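You operate a simulated robot arm through the tools that you are given. There is no shell and no other tool. Be economical: measure what you need, move in short steps, check, and stop when the job is done.

Carry out the task below with a simulated robot arm. There is one attempt and no reset: what you move stays moved.

TASK
Slide the almonds can along the top of the dining table until it stands next to the green can.

It is judged by the outcome, as a careful person would: the job done as asked, and still so three seconds after it is handed in. It fails if anything else is knocked over, pushed out of place, dropped, spilled or broken.

THE ROBOT
A 6-joint arm with a two-finger parallel gripper, fixed in place. Base frame: the origin is at the foot of the arm, x ahead of it, y to its left, z up; the work surface is at about z = 75. Lengths are in cm, angles in degrees, forces in N, time in s.
With the tool pointing down near the work surface it reaches from about 18 to 64 cm from the base axis. Its first joint turns from -66.0 to 66.0 degrees. Payload 2.7 kg.
Tool frame: the origin (TCP) lies between the finger pads and is the grasp point; the fingertips stand 2.3 cm ahead of it; z points along the fingers, y is the line along which they close. The gripper opens to 9.4 cm. The fingers are 3.8 cm wide and 1 cm thick; the gripper's body (5.4 by 9.6 cm) begins 3.9 cm behind the TCP.
Orientation is told as [roll, pitch, yaw] about the base's x, y, z axes, in that order, counted from this pose: with the fingers straight down and closing along the base's y, the tool's x points along the base's -x, its y along +y and its z along -z.

THE INTERFACE
- The arm moves only by the tool arm_command. Its argument "series" is a list of rows, each an object (a shift or turn left out is 0, a gripper value left out holds the last) with "delta_pos": the shift along the tool's x, y, z in m, a list of three; "angular": the turn, a rotation vector about the tool's x, y, z in degrees, a list of three; "claw": the gripper command, from -1 (fully open) to 1 (shut), values between in proportion. In form: [{"delta_pos": [x, y, z], "angular": [rx, ry, rz], "claw": claw}, ...]. A call has 1 to 10 rows; each row shifts and turns the commanded pose from where the row before left it, along the tool's axes as they then stand. A row lasts 0.2 s, in which the tool goes at most 5 cm and 8.6 degrees; a call with a longer step from one row to the next is refused whole, and so is a gripper value outside its range. A pose out of reach is approached as far as the arm can. The call stops where the force on the tool passes 40 N (or 10 N more than at its start, if that is more) or the arm is blocked; 0.2 s more then pass. The fingers move at their own pace (about 4.5 cm/s each) and stop on an object; they squeeze with about 30 N. The grip force told is the motor's: it shows also when the fingers shut on nothing. Time passes only in rows, and 0.2 s behind the last, so rows that do not move let the fingers close. It gives the time, the measured TCP pose, the force on the tool (base axes), the opening and the grip force at its end, in the units of the frame above (readings bear some noise).
- Cameras (640 x 400 px; columns grow to the right, rows downward): "scene" is fixed at [8.33, -45.14, 138.37]; the picture's right is [0.61, -0.79, 0.00], its down [-0.59, -0.45, -0.67] and it looks along [0.53, 0.41, -0.74] (base axes); focal length 372 px, centre (320, 200). "wrist" rides on the gripper at [-3.9, 0, -4.4] in the tool frame; the picture's right is [0.00, -1.00, 0.00], its down [0.97, 0.00, -0.24] and it looks along [0.24, 0.00, 0.97] (tool axes); focal length 218 px, centre (320, 200).
- camera(camera): a new picture of that camera. No time passes.
- probe_pixels(camera, pixels): for up to 12 pixels [column, row] of the newest picture of that camera ("zoom" is the newest enlarged one), the place [x, y, z] in the base frame of the surface seen there, good to about 0.3 cm. No time passes.
- inspect(camera, box): a new picture of the part [left, top, right, bottom] of that camera's present view, enlarged. No time passes.
- close_job(): hands the job in; it is judged then, once.

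Work in short steps. Measure before you move; look again where a grasp or a placing could have gone wrong, and mend it. You have 60 turns and 20 pictures in all, the two below and enlarged ones among them. Open the gripper and draw the arm clear of the work before you hand the job in, unless the task says otherwise; then end with one line.

The tools are called after "Request:" as name(argument=value, ...) on one line, values as JSON. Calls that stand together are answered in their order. arm_command: Moves the arm, as the interface text tells. Its arguments: {"type":"object","properties":{"series":{"type":"array","items":{"type":"object","properties":{"delta_pos":{"type":"array","items":{"type":"number"}},"angular":{"type":"array","items":{"type":"number"}},"claw":{"type":"number"}}}}},"required":["series"]} The other tools are called the same way: camera (camera) takes a picture; probe_pixels (camera, pixels) gives the place of the surface under pixels of a picture; inspect (camera, box) takes an enlarged picture of a part of a camera's view; close_job () hands the job in.

At the start:

```text
t: 0.0
eef_pos: [33.52, -20.66, 100.02]
orientation: [0.0, 0.0, 0.0]
force: [-0.5, -0.7, 0.9]
finger_gap: 9.39
gripper_force: 0.0
```

scene: 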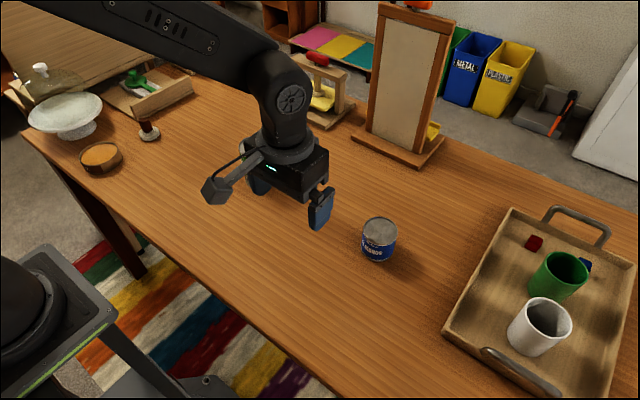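
wrist: 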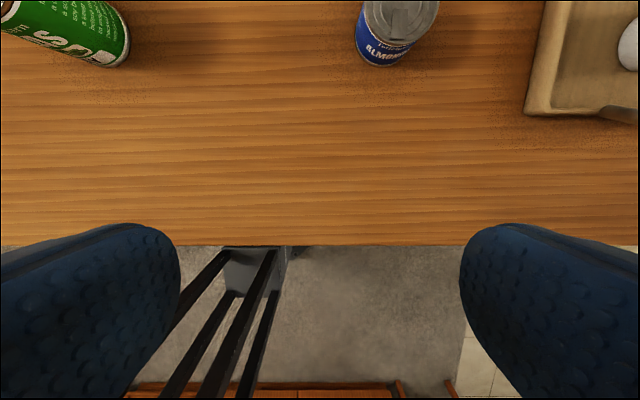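

The wrist view shows the almonds can near (397,30) and the green can at about (80,30), which the arm hides in the scene view. I'll probe both.

Request:
probe_pixels(camera="wrist", pixels=[[400, 20], [382, 62], [362, 50], [435, 15], [365, 8], [20, 15], [75, 35], [105, 62], [125, 45], [60, 50], [300, 100], [535, 110]])

Request:
probe_pixels(camera="scene", pixels=[[379, 231], [362, 228], [397, 233], [380, 219], [379, 243], [376, 259], [319, 215], [360, 150], [440, 140], [370, 165], [415, 165], [445, 330]])

```text
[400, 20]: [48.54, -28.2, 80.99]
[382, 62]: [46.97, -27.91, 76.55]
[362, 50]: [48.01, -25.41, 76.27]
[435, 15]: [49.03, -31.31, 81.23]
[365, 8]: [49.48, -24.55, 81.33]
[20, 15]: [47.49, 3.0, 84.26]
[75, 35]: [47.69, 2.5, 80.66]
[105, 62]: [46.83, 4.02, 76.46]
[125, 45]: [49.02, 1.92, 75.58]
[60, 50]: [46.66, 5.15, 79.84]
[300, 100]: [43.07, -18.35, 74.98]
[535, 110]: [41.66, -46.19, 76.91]
```

```text
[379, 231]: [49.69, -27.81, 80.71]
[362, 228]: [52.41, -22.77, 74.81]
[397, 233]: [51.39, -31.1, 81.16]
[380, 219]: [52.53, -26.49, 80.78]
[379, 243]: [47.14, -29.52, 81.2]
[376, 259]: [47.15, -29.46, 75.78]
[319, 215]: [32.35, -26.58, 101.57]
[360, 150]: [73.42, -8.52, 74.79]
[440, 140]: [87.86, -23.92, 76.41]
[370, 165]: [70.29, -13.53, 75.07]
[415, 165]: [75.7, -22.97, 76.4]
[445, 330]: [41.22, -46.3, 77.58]
```

The almonds can is centred near (50.3,-28), about 6 cm tall. The green can starts at y≈2, so I'll move up and forward between them for a better view.

Request:
arm_command(series=[{"delta_pos": [-0.033, 0.02, -0.01]}, {"delta_pos": [-0.033, 0.02, -0.01]}, {"delta_pos": [-0.033, 0.02, -0.01]}, {"delta_pos": [-0.033, 0.02, -0.01]}, {}])

Request:
camera(camera="wrist")

Request:
camera(camera="scene")

```text
t: 1.2
eef_pos: [46.7, -12.59, 104.12]
orientation: [0.0, 0.1, 0.0]
force: [0.5, -0.4, 0.6]
finger_gap: 9.4
gripper_force: 0.1
```

```text
17 pictures are left
```

wrist: 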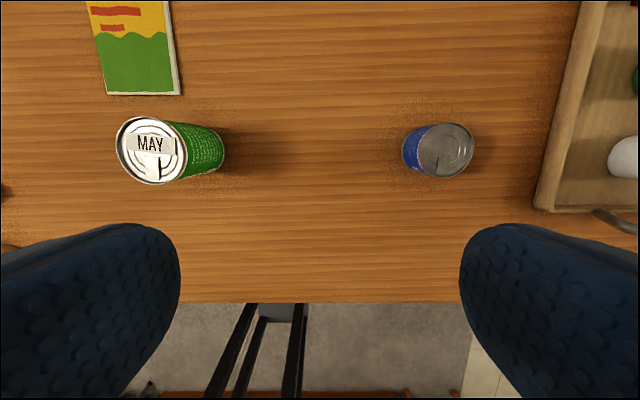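

```text
16 pictures are left
```

scene: 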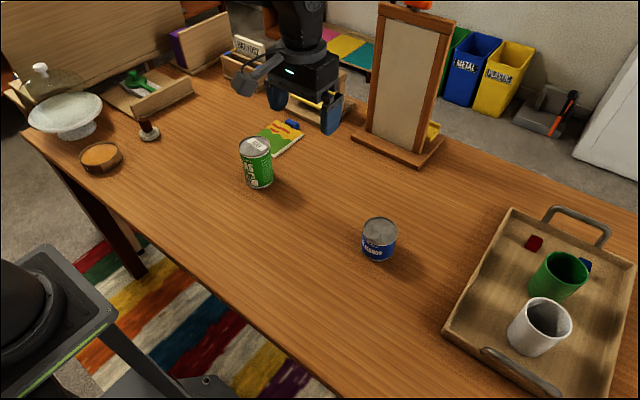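

Request:
probe_pixels(camera="wrist", pixels=[[120, 150], [150, 120], [150, 180], [173, 155], [218, 150], [226, 150], [416, 150], [471, 150], [445, 126], [445, 175], [405, 150], [177, 92]])

Request:
probe_pixels(camera="scene", pixels=[[241, 146], [270, 144], [255, 139], [256, 154], [257, 186], [272, 178], [278, 155], [364, 230], [396, 230], [380, 219], [380, 244], [299, 136]])

```text
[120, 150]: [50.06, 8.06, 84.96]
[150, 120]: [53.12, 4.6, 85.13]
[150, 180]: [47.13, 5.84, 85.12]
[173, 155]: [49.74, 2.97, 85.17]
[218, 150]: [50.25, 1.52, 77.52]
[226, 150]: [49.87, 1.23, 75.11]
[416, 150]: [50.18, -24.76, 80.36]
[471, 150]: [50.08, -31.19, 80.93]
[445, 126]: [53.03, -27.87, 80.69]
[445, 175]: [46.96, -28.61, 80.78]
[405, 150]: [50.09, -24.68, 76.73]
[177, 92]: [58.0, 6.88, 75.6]
```

```text
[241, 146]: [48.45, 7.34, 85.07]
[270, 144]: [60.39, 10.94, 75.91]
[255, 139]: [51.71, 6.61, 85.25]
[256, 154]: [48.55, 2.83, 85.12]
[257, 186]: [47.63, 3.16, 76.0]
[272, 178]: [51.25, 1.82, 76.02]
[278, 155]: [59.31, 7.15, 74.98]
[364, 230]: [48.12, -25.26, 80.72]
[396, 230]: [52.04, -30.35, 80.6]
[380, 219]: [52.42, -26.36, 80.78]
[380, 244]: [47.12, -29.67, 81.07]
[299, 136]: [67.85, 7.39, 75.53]
```

The green can's centre is (50.1,4.8), radius 3.3, top z 85. The almonds can's centre is (50.05,-28.0), radius 3.3, top z 80.8. I'll turn the tool 90° so the fingers straddle the almonds can along x, with the camera on the side away from the green can.

Request:
arm_command(series=[{"angular": [0, 0, 8.5]}, {"angular": [0, 0, 8.5]}, {"angular": [0, 0, 8.5]}, {"angular": [0, 0, 8.5]}, {"angular": [0, 0, 8.5]}, {"angular": [0, 0, 8.5]}, {"angular": [0, 0, 8.5]}, {"angular": [0, 0, 8.5]}, {"angular": [0, 0, 8.5]}, {"angular": [0, 0, 8.5]}])

Request:
arm_command(series=[{"angular": [0, 0, 5]}, {}])

```text
t: 3.4
eef_pos: [46.72, -12.53, 104.07]
orientation: [-0.1, 0.1, -85.2]
force: [0.1, -0.8, 0.1]
finger_gap: 9.4
gripper_force: 0.0
```

```text
t: 4.0
eef_pos: [46.84, -12.72, 104.08]
orientation: [-0.1, -0.1, -90.2]
force: [0.0, 0.4, 0.0]
finger_gap: 9.38
gripper_force: 0.2
```

Rotated: tool x now points along +y and tool y along +x. Next I move above the almonds can and part of the way down.

Request:
arm_command(series=[{"delta_pos": [-0.0385, 0.0083, 0]}, {"delta_pos": [-0.0385, 0.0083, 0]}, {"delta_pos": [-0.0385, 0.0083, 0]}, {"delta_pos": [-0.0385, 0.0083, 0]}, {"delta_pos": [0, 0, 0.04]}, {"delta_pos": [0, 0, 0.04]}, {"delta_pos": [0, 0, 0.04]}, {"delta_pos": [0, 0, 0.03]}, {}])

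Request:
camera(camera="wrist")

```text
t: 6.0
eef_pos: [50.01, -28.16, 89.06]
orientation: [0.1, 0.0, -90.0]
force: [-0.4, -0.2, 0.5]
finger_gap: 9.41
gripper_force: 0.1
```

```text
15 pictures are left
```

wrist: 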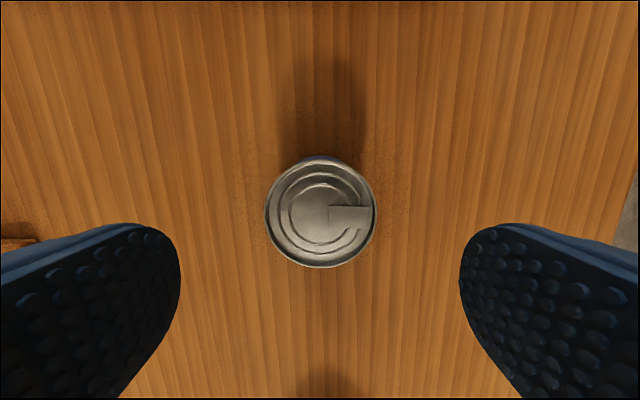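

The can is centred between the fingers at column 320. I'll lower to z≈78.5 and close.

Request:
arm_command(series=[{"delta_pos": [0, 0, 0.03]}, {"delta_pos": [0, 0, 0.03]}, {"delta_pos": [0, 0, 0.025]}, {"delta_pos": [0, 0, 0.02]}, {}])

Request:
arm_command(series=[{"claw": 0.0}, {"claw": 0.2}, {"claw": 0.5}, {"claw": 0.5}, {"claw": 0.5}])

```text
t: 7.2
eef_pos: [50.11, -28.0, 78.34]
orientation: [0.0, 0.1, -90.1]
force: [0.6, 1.0, 0.0]
finger_gap: 9.42
gripper_force: 0.0
```

```text
t: 8.4
eef_pos: [50.18, -28.14, 78.34]
orientation: [0.1, 0.1, -90.0]
force: [-1.2, -1.2, -0.2]
finger_gap: 6.54
gripper_force: 30.0
```

Gripped at 6.54 cm. I'll slide slowly in +y for 20 cm first, then check.

Request:
arm_command(series=[{"delta_pos": [0.02, 0, 0]}, {"delta_pos": [0.02, 0, 0]}, {"delta_pos": [0.02, 0, 0]}, {"delta_pos": [0.02, 0, 0]}, {"delta_pos": [0.02, 0, 0]}, {"delta_pos": [0.02, 0, 0]}, {"delta_pos": [0.02, 0, 0]}, {"delta_pos": [0.02, 0, 0]}, {"delta_pos": [0.02, 0, 0]}, {"delta_pos": [0.02, 0, 0]}])

Request:
camera(camera="scene")

```text
t: 10.6
eef_pos: [50.13, -8.08, 78.65]
orientation: [0.0, -0.1, -90.2]
force: [-0.4, -2.5, 1.7]
finger_gap: 6.52
gripper_force: 30.3
```

```text
14 pictures are left
```

scene: 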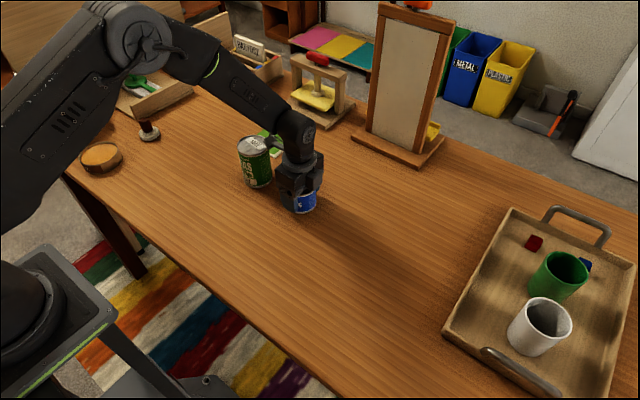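

A bracket on the gripper's tool +x side (near 272,143) reaches towards the green can. I'll look closely before going further.

Request:
inspect(camera="scene", box=[220, 100, 348, 220])

```text
3.33 times, centred on (284, 160) of scene
```

zoom: 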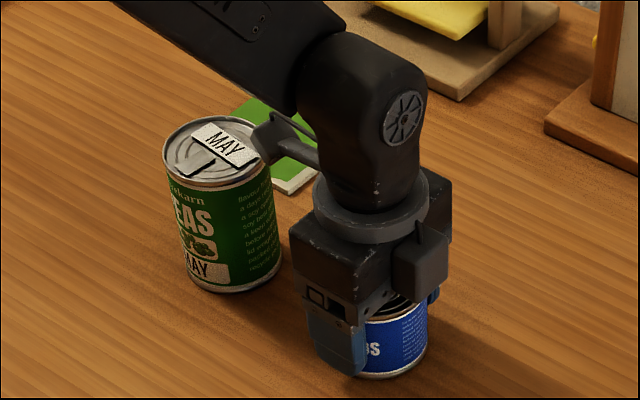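

Request:
probe_pixels(camera="zoom", pixels=[[262, 122], [258, 145], [268, 160], [300, 150], [285, 135], [265, 135], [310, 163], [245, 150], [405, 374], [180, 262], [230, 290], [300, 250]])

```text
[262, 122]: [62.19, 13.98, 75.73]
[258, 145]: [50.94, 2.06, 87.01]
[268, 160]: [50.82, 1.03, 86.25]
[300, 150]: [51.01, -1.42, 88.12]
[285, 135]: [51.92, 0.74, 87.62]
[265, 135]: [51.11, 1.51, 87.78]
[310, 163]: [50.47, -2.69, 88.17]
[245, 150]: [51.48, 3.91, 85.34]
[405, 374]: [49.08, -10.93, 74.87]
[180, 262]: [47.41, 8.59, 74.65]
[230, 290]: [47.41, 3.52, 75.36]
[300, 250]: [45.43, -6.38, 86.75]
```

The bracket's underside (z≈86–87) passes only about 1 cm above the green can's top at 85.1. I'll settle the can, release it, and regrip about 1.8 cm higher for more clearance.

Request:
arm_command(series=[{"delta_pos": [0, 0, 0.002]}, {"claw": 0.1}, {"claw": -0.2}, {"claw": -0.5}, {"claw": -0.5}, {"claw": -0.5, "delta_pos": [0, 0, -0.01]}, {"claw": -0.5, "delta_pos": [0, 0, -0.009]}, {"claw": -0.5}])

Request:
inspect(camera="scene", box=[220, 100, 348, 220])

```text
t: 12.4
eef_pos: [49.99, -7.99, 80.33]
orientation: [-0.1, 0.0, -90.0]
force: [-0.9, -0.1, -0.6]
finger_gap: 7.04
gripper_force: 0.1
```

```text
3.33 times, centred on (284, 160) of scene
```

zoom: 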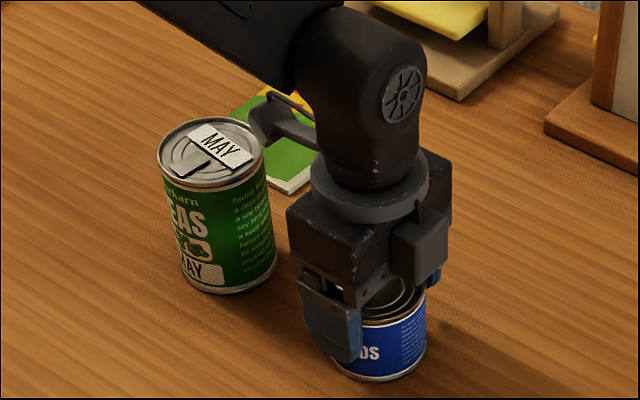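

The green can's top looks slightly shifted between the two zooms, from (165,150) to (158,150). I'll probe it to see whether the bracket is touching.

Request:
probe_pixels(camera="zoom", pixels=[[162, 150], [205, 122], [205, 184], [257, 150], [225, 287], [185, 275], [272, 262], [264, 120], [268, 140], [285, 140], [385, 378], [280, 125]])

Request:
inspect(camera="scene", box=[232, 118, 296, 194])

```text
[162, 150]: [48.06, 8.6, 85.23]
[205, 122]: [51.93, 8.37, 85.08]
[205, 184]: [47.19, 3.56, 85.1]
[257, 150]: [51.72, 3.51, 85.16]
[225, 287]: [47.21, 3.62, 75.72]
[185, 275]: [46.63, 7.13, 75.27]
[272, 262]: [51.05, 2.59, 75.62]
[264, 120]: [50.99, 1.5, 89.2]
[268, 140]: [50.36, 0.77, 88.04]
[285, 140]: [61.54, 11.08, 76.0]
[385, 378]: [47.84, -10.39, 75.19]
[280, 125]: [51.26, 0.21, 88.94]
```

```text
5.26 times, centred on (264, 156) of scene
```

zoom: 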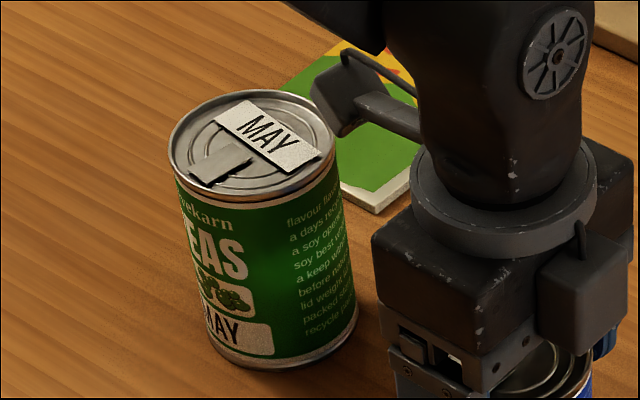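

The green can seems to have shifted a few mm in +y. I'll lift straight up and clear, then measure both cans properly.

Request:
arm_command(series=[{"delta_pos": [0, 0, -0.02], "claw": -1}, {"delta_pos": [0, 0, -0.03]}, {"delta_pos": [0, 0, -0.04]}, {"delta_pos": [0, 0, -0.04]}, {"delta_pos": [0, 0, -0.04]}, {"delta_pos": [0, 0, -0.04]}, {"delta_pos": [0, 0, -0.03]}, {}])

Request:
camera(camera="scene")

Request:
camera(camera="wrist")

```text
t: 14.2
eef_pos: [50.2, -8.06, 104.18]
orientation: [0.0, 0.1, -90.0]
force: [-0.2, 0.2, -0.2]
finger_gap: 9.42
gripper_force: 0.1
```

```text
10 pictures are left
```

scene: 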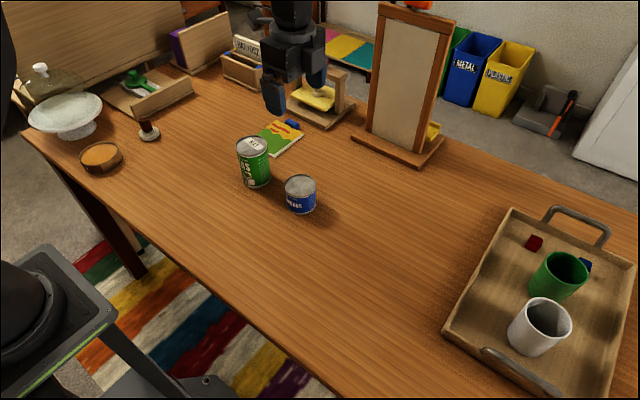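

```text
9 pictures are left
```

wrist: 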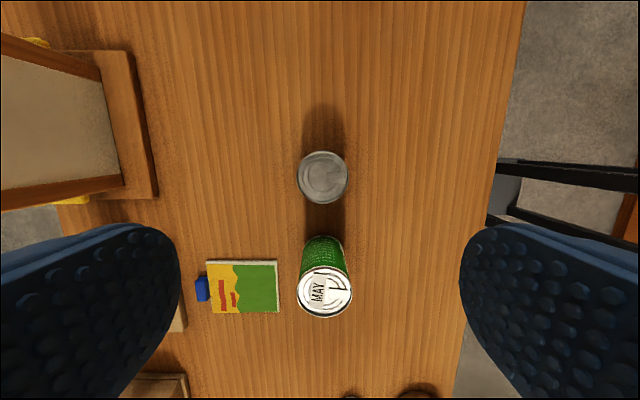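

Request:
probe_pixels(camera="wrist", pixels=[[324, 268], [324, 316], [299, 293], [350, 292], [320, 237], [312, 245], [324, 153], [324, 201], [299, 178], [347, 178], [324, 239], [277, 290]])

Request:
probe_pixels(camera="scene", pixels=[[239, 146], [253, 138], [253, 153], [267, 144], [256, 186], [270, 178], [245, 182], [302, 213], [290, 210], [314, 209], [300, 177], [300, 199]])

```text
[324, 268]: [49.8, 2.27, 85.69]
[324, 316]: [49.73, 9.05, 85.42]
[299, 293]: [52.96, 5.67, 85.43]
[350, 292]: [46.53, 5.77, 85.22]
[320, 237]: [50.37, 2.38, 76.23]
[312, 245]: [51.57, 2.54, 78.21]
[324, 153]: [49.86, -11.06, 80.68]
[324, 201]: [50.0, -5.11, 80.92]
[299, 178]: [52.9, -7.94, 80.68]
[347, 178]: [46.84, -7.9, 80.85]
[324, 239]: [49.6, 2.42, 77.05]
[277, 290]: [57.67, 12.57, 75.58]
```

```text
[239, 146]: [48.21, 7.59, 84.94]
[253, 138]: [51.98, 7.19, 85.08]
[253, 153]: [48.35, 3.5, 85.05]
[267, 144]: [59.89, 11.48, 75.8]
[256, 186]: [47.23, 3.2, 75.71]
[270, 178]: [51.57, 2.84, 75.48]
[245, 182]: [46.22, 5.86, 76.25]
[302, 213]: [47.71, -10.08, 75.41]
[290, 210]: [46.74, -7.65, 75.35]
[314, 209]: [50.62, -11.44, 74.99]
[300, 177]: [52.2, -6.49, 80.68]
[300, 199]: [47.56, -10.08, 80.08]
```

The green can is upright but the bracket nudged it about 0.7 cm in +y (centre now 49.8,5.65; it was about 50.1,4.9). I'll put it back first with a grip from above, which leaves the bracket over empty table.

Request:
arm_command(series=[{"delta_pos": [0.035, -0.001, 0]}, {"delta_pos": [0.035, -0.001, 0]}, {"delta_pos": [0.035, -0.001, 0]}, {"delta_pos": [0.032, 0, 0]}, {"delta_pos": [0, 0, 0.035]}, {"delta_pos": [0, 0, 0.035]}, {"delta_pos": [0, 0, 0.03]}, {}])

Request:
camera(camera="wrist")

```text
t: 16.0
eef_pos: [49.73, 5.74, 94.1]
orientation: [0.0, 0.1, -89.9]
force: [-0.2, 0.3, 1.2]
finger_gap: 9.41
gripper_force: 0.1
```

```text
8 pictures are left
```

wrist: 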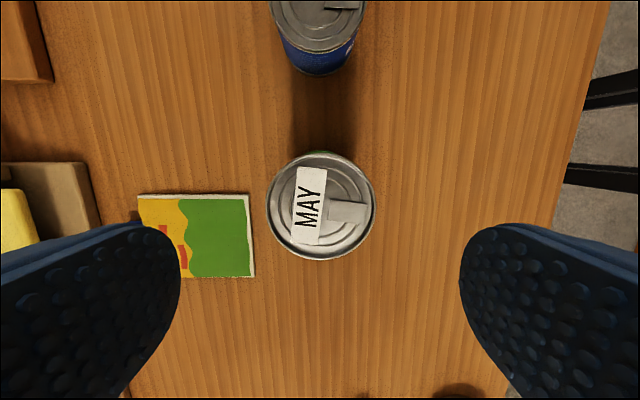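

Centred on the green can. I'll lower to z≈82.5 and close on its upper part.

Request:
arm_command(series=[{"delta_pos": [0, 0, 0.03]}, {"delta_pos": [0, 0, 0.03]}, {"delta_pos": [0, 0, 0.03]}, {"delta_pos": [0, 0, 0.024]}, {}])

Request:
arm_command(series=[{"claw": 0.0}, {"claw": 0.2}, {"claw": 0.4}, {"claw": 0.4}, {"claw": 0.4}])

Request:
inspect(camera="scene", box=[200, 100, 328, 220])

```text
t: 17.2
eef_pos: [49.91, 5.78, 82.74]
orientation: [0.0, 0.0, -90.0]
force: [0.3, -0.7, 0.2]
finger_gap: 9.42
gripper_force: 0.1
```

```text
t: 18.4
eef_pos: [49.8, 5.56, 82.85]
orientation: [0.0, 0.0, -90.1]
force: [-1.2, 0.4, 0.7]
finger_gap: 6.71
gripper_force: 30.1
```

```text
3.33 times, centred on (264, 160) of scene
```

zoom: 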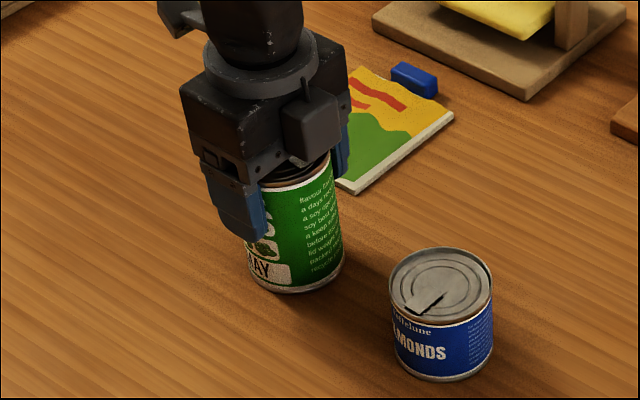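

Green can gripped. I'll slide it back slowly, 0.7 cm in -y and 0.2 cm in +x, then release and rise clear.

Request:
arm_command(series=[{"delta_pos": [-0.0035, 0.001, 0]}, {"delta_pos": [-0.0035, 0.001, 0]}, {}, {"claw": 0.2}, {"claw": -0.2}, {"claw": -0.6}, {"claw": -1}, {"claw": -1}])

Request:
arm_command(series=[{"delta_pos": [0, 0, -0.03]}, {"delta_pos": [0, 0, -0.04]}, {"delta_pos": [0, 0, -0.05]}, {"delta_pos": [0, 0, -0.05]}, {"delta_pos": [-0.033, 0, -0.04]}, {"delta_pos": [-0.033, 0, 0]}, {"delta_pos": [-0.033, 0, 0]}, {"delta_pos": [-0.033, 0, 0]}, {}])

Request:
camera(camera="scene")

```text
t: 20.2
eef_pos: [49.97, 4.94, 82.8]
orientation: [0.0, -0.1, -90.0]
force: [1.2, -0.3, -0.4]
finger_gap: 9.41
gripper_force: 0.1
```

```text
refused: row 5 steps farther than a row can; nothing moved
```

```text
6 pictures are left
```

scene: 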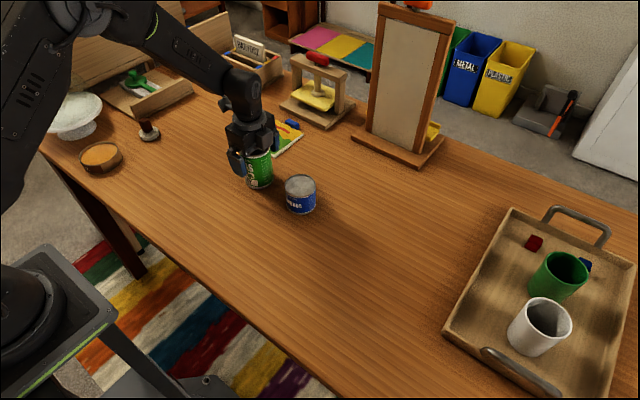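

The green can is back (its base near (258,188), as it was at the start). For the last 5 cm I'll push the almonds can low with closed fingers at yaw 0, so the bracket points to -x, away from both cans. First I rise and move clear.

Request:
arm_command(series=[{"delta_pos": [0, 0, -0.03]}, {"delta_pos": [0, 0, -0.04]}, {"delta_pos": [0, 0, -0.045]}, {"delta_pos": [0, 0, -0.045]}, {"delta_pos": [-0.045, 0, 0]}, {"delta_pos": [-0.045, 0, 0]}, {"delta_pos": [-0.045, 0, 0]}, {"delta_pos": [-0.045, 0, 0]}, {"delta_pos": [-0.02, 0, 0]}, {}])

Request:
arm_command(series=[{"angular": [0, 0, -8.5], "claw": 1}, {"angular": [0, 0, -8.5]}, {"angular": [0, 0, -8.5]}, {"angular": [0, 0, -8.5]}, {"angular": [0, 0, -8.5]}, {"angular": [0, 0, -8.5]}, {"angular": [0, 0, -8.5]}, {"angular": [0, 0, -8.5]}, {"angular": [0, 0, -8.5]}, {"angular": [0, 0, -8.5]}])

Request:
arm_command(series=[{"angular": [0, 0, -5]}, {}])

Request:
camera(camera="wrist")

```text
t: 22.4
eef_pos: [49.99, -15.01, 98.85]
orientation: [0.0, 0.0, -90.0]
force: [-0.5, -0.9, 0.3]
finger_gap: 9.39
gripper_force: 0.1
```

```text
t: 24.6
eef_pos: [50.03, -15.16, 98.82]
orientation: [0.0, 0.0, -4.9]
force: [-0.8, 0.8, -0.2]
finger_gap: 0.01
gripper_force: 29.0
```

```text
t: 25.2
eef_pos: [49.95, -14.96, 98.84]
orientation: [0.0, -0.1, 0.1]
force: [0.1, 0.5, 1.1]
finger_gap: 0.0
gripper_force: 30.1
```

```text
5 pictures are left
```

wrist: 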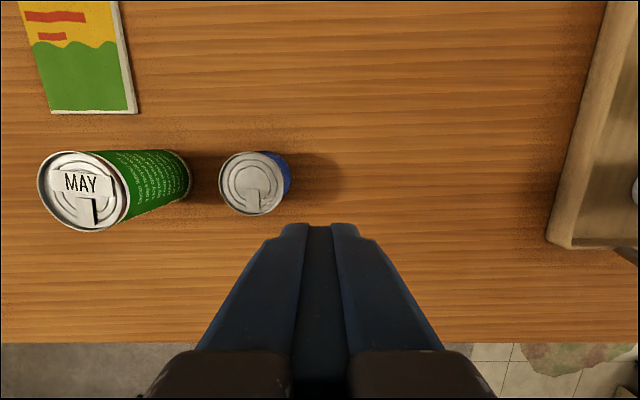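

Request:
probe_pixels(camera="wrist", pixels=[[40, 185], [80, 153], [84, 230], [187, 180], [222, 182], [284, 182], [253, 153], [253, 213], [291, 175], [134, 111]])

```text
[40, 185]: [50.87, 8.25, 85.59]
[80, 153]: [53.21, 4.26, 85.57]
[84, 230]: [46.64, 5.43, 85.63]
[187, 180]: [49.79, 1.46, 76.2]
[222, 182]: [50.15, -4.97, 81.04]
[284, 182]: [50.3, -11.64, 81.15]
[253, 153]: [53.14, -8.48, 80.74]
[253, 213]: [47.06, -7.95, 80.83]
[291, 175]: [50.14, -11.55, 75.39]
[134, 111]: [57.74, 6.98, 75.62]
```

The green can reads as it did at the start (near edge 1.46, then 1.52), and the almonds can is at (50.1,-8.2). I'll lower behind the almonds can.

Request:
arm_command(series=[{"delta_pos": [0, -0.002, 0.04]}, {"delta_pos": [0, 0, 0.04]}, {"delta_pos": [0, 0, 0.04]}, {"delta_pos": [0, 0, 0.04]}, {"delta_pos": [0, 0, 0.025]}, {"delta_pos": [-0.001, 0, 0.019]}, {}])

Request:
inspect(camera="scene", box=[220, 100, 376, 240])

```text
t: 26.8
eef_pos: [50.05, -15.5, 78.4]
orientation: [0.0, 0.0, 0.0]
force: [0.0, -0.7, 0.4]
finger_gap: 0.01
gripper_force: 30.0
```

```text
2.86 times, centred on (298, 170) of scene
```

zoom: 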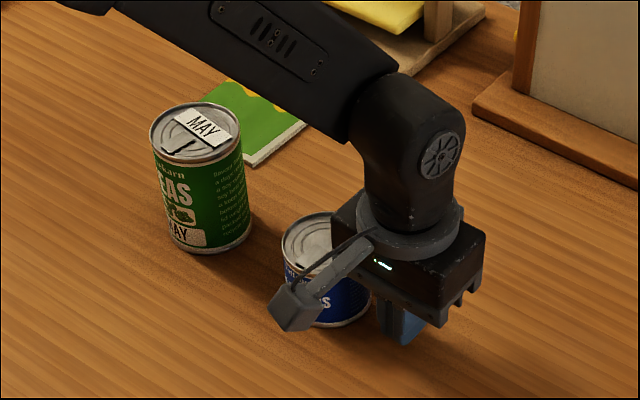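

The bracket hangs clear over -x. I'll push slowly, 6.5 cm first (contact expected at about TCP y≈-12.4).

Request:
arm_command(series=[{"delta_pos": [0, 0.01, 0]}, {"delta_pos": [0, 0.01, 0]}, {"delta_pos": [0, 0.008, 0]}, {"delta_pos": [0, 0.007, 0]}, {"delta_pos": [0, 0.006, 0]}, {"delta_pos": [0, 0.006, 0]}, {"delta_pos": [0, 0.006, 0]}, {"delta_pos": [0, 0.006, 0]}, {"delta_pos": [0, 0.006, 0]}, {}])

Request:
inspect(camera="scene", box=[220, 100, 376, 240])

```text
t: 29.0
eef_pos: [50.02, -8.73, 78.46]
orientation: [0.1, 0.0, 0.0]
force: [0.0, 0.2, -0.3]
finger_gap: 0.01
gripper_force: 30.0
```

```text
2.86 times, centred on (298, 170) of scene
```

zoom: 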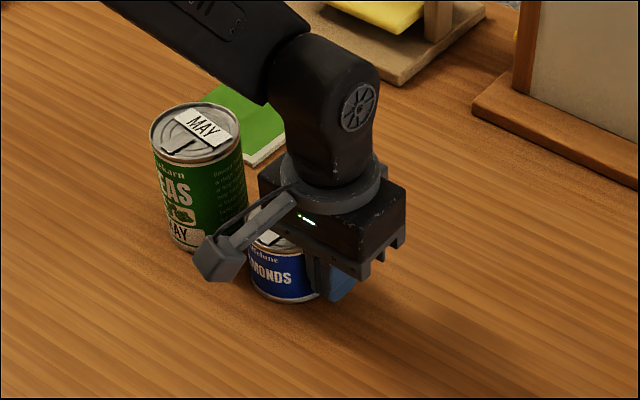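

Request:
probe_pixels(camera="zoom", pixels=[[285, 300], [260, 290], [312, 296], [308, 275], [330, 285], [253, 280]])

```text
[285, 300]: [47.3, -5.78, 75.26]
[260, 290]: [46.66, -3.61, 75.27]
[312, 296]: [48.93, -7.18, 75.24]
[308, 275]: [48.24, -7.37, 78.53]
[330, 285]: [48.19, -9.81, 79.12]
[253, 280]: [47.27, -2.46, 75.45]
```

Fitting the base points gives a can centre near (50,-4.0), a gap of about 2.2 cm. I'll push 1.3 cm more, then back away in -y and rise.

Request:
arm_command(series=[{"delta_pos": [0, 0.005, 0]}, {"delta_pos": [0, 0.005, 0]}, {"delta_pos": [0, 0.003, 0]}, {}, {"delta_pos": [0, -0.015, 0]}, {"delta_pos": [0, -0.03, 0]}, {"delta_pos": [0, -0.04, 0]}, {"delta_pos": [0, -0.04, -0.02]}, {"delta_pos": [0, 0, -0.045]}, {"delta_pos": [0, 0, -0.045]}])

Request:
arm_command(series=[{"delta_pos": [0, 0, -0.04], "claw": -1}, {"delta_pos": [0, 0, -0.04]}, {"delta_pos": [0, 0, -0.03]}, {}])

Request:
camera(camera="scene")

Request:
camera(camera="wrist")

```text
t: 31.2
eef_pos: [50.03, -19.94, 89.64]
orientation: [0.0, 0.0, 0.0]
force: [0.2, 0.4, -1.0]
finger_gap: 0.01
gripper_force: 29.9
```

```text
t: 32.2
eef_pos: [50.06, -20.01, 100.59]
orientation: [0.0, -0.1, 0.0]
force: [-0.3, 0.3, -0.4]
finger_gap: 8.66
gripper_force: 0.1
```

```text
2 pictures are left
```

scene: 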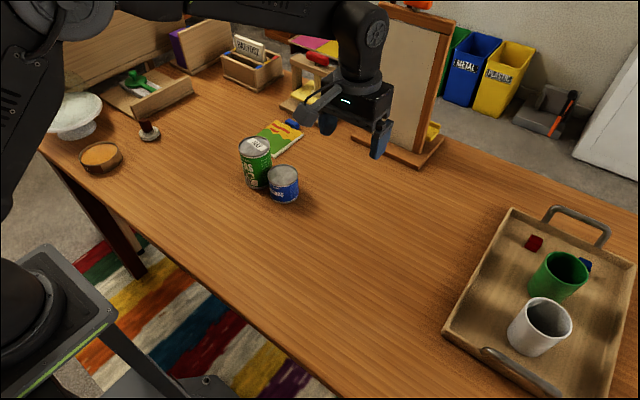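

```text
1 pictures are left
```

wrist: 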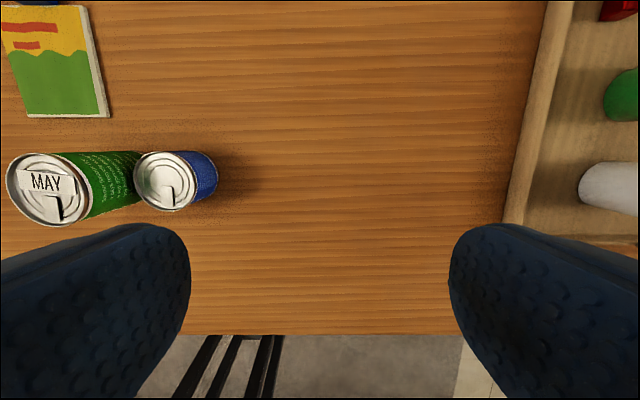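

Request:
probe_pixels(camera="wrist", pixels=[[10, 185], [138, 180], [204, 180], [217, 178], [170, 153], [170, 209], [106, 115]])

Request:
probe_pixels(camera="scene", pixels=[[241, 146], [257, 187], [269, 178], [284, 202], [255, 139], [256, 154]])

```text
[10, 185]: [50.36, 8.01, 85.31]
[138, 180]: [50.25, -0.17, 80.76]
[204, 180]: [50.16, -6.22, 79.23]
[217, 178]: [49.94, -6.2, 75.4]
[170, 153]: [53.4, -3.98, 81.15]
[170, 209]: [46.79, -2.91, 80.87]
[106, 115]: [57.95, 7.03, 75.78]
```

```text
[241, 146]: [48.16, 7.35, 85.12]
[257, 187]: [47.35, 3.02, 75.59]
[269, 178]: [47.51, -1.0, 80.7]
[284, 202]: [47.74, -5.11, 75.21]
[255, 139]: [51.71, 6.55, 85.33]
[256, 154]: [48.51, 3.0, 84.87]
```

The almonds can stands upright at about (50,-3), roughly 1.3 cm from the green can. The green can's readings match its start, and the arm is clear, so I'll hand the job in.

Request:
close_job()

```text
The job is handed in.
```

The almonds can now stands upright about 1.3 cm from the green can; on the way the gripper's bracket nudged the green can about 0.7 cm, and I slid it back to within a few millimetres of where it started.
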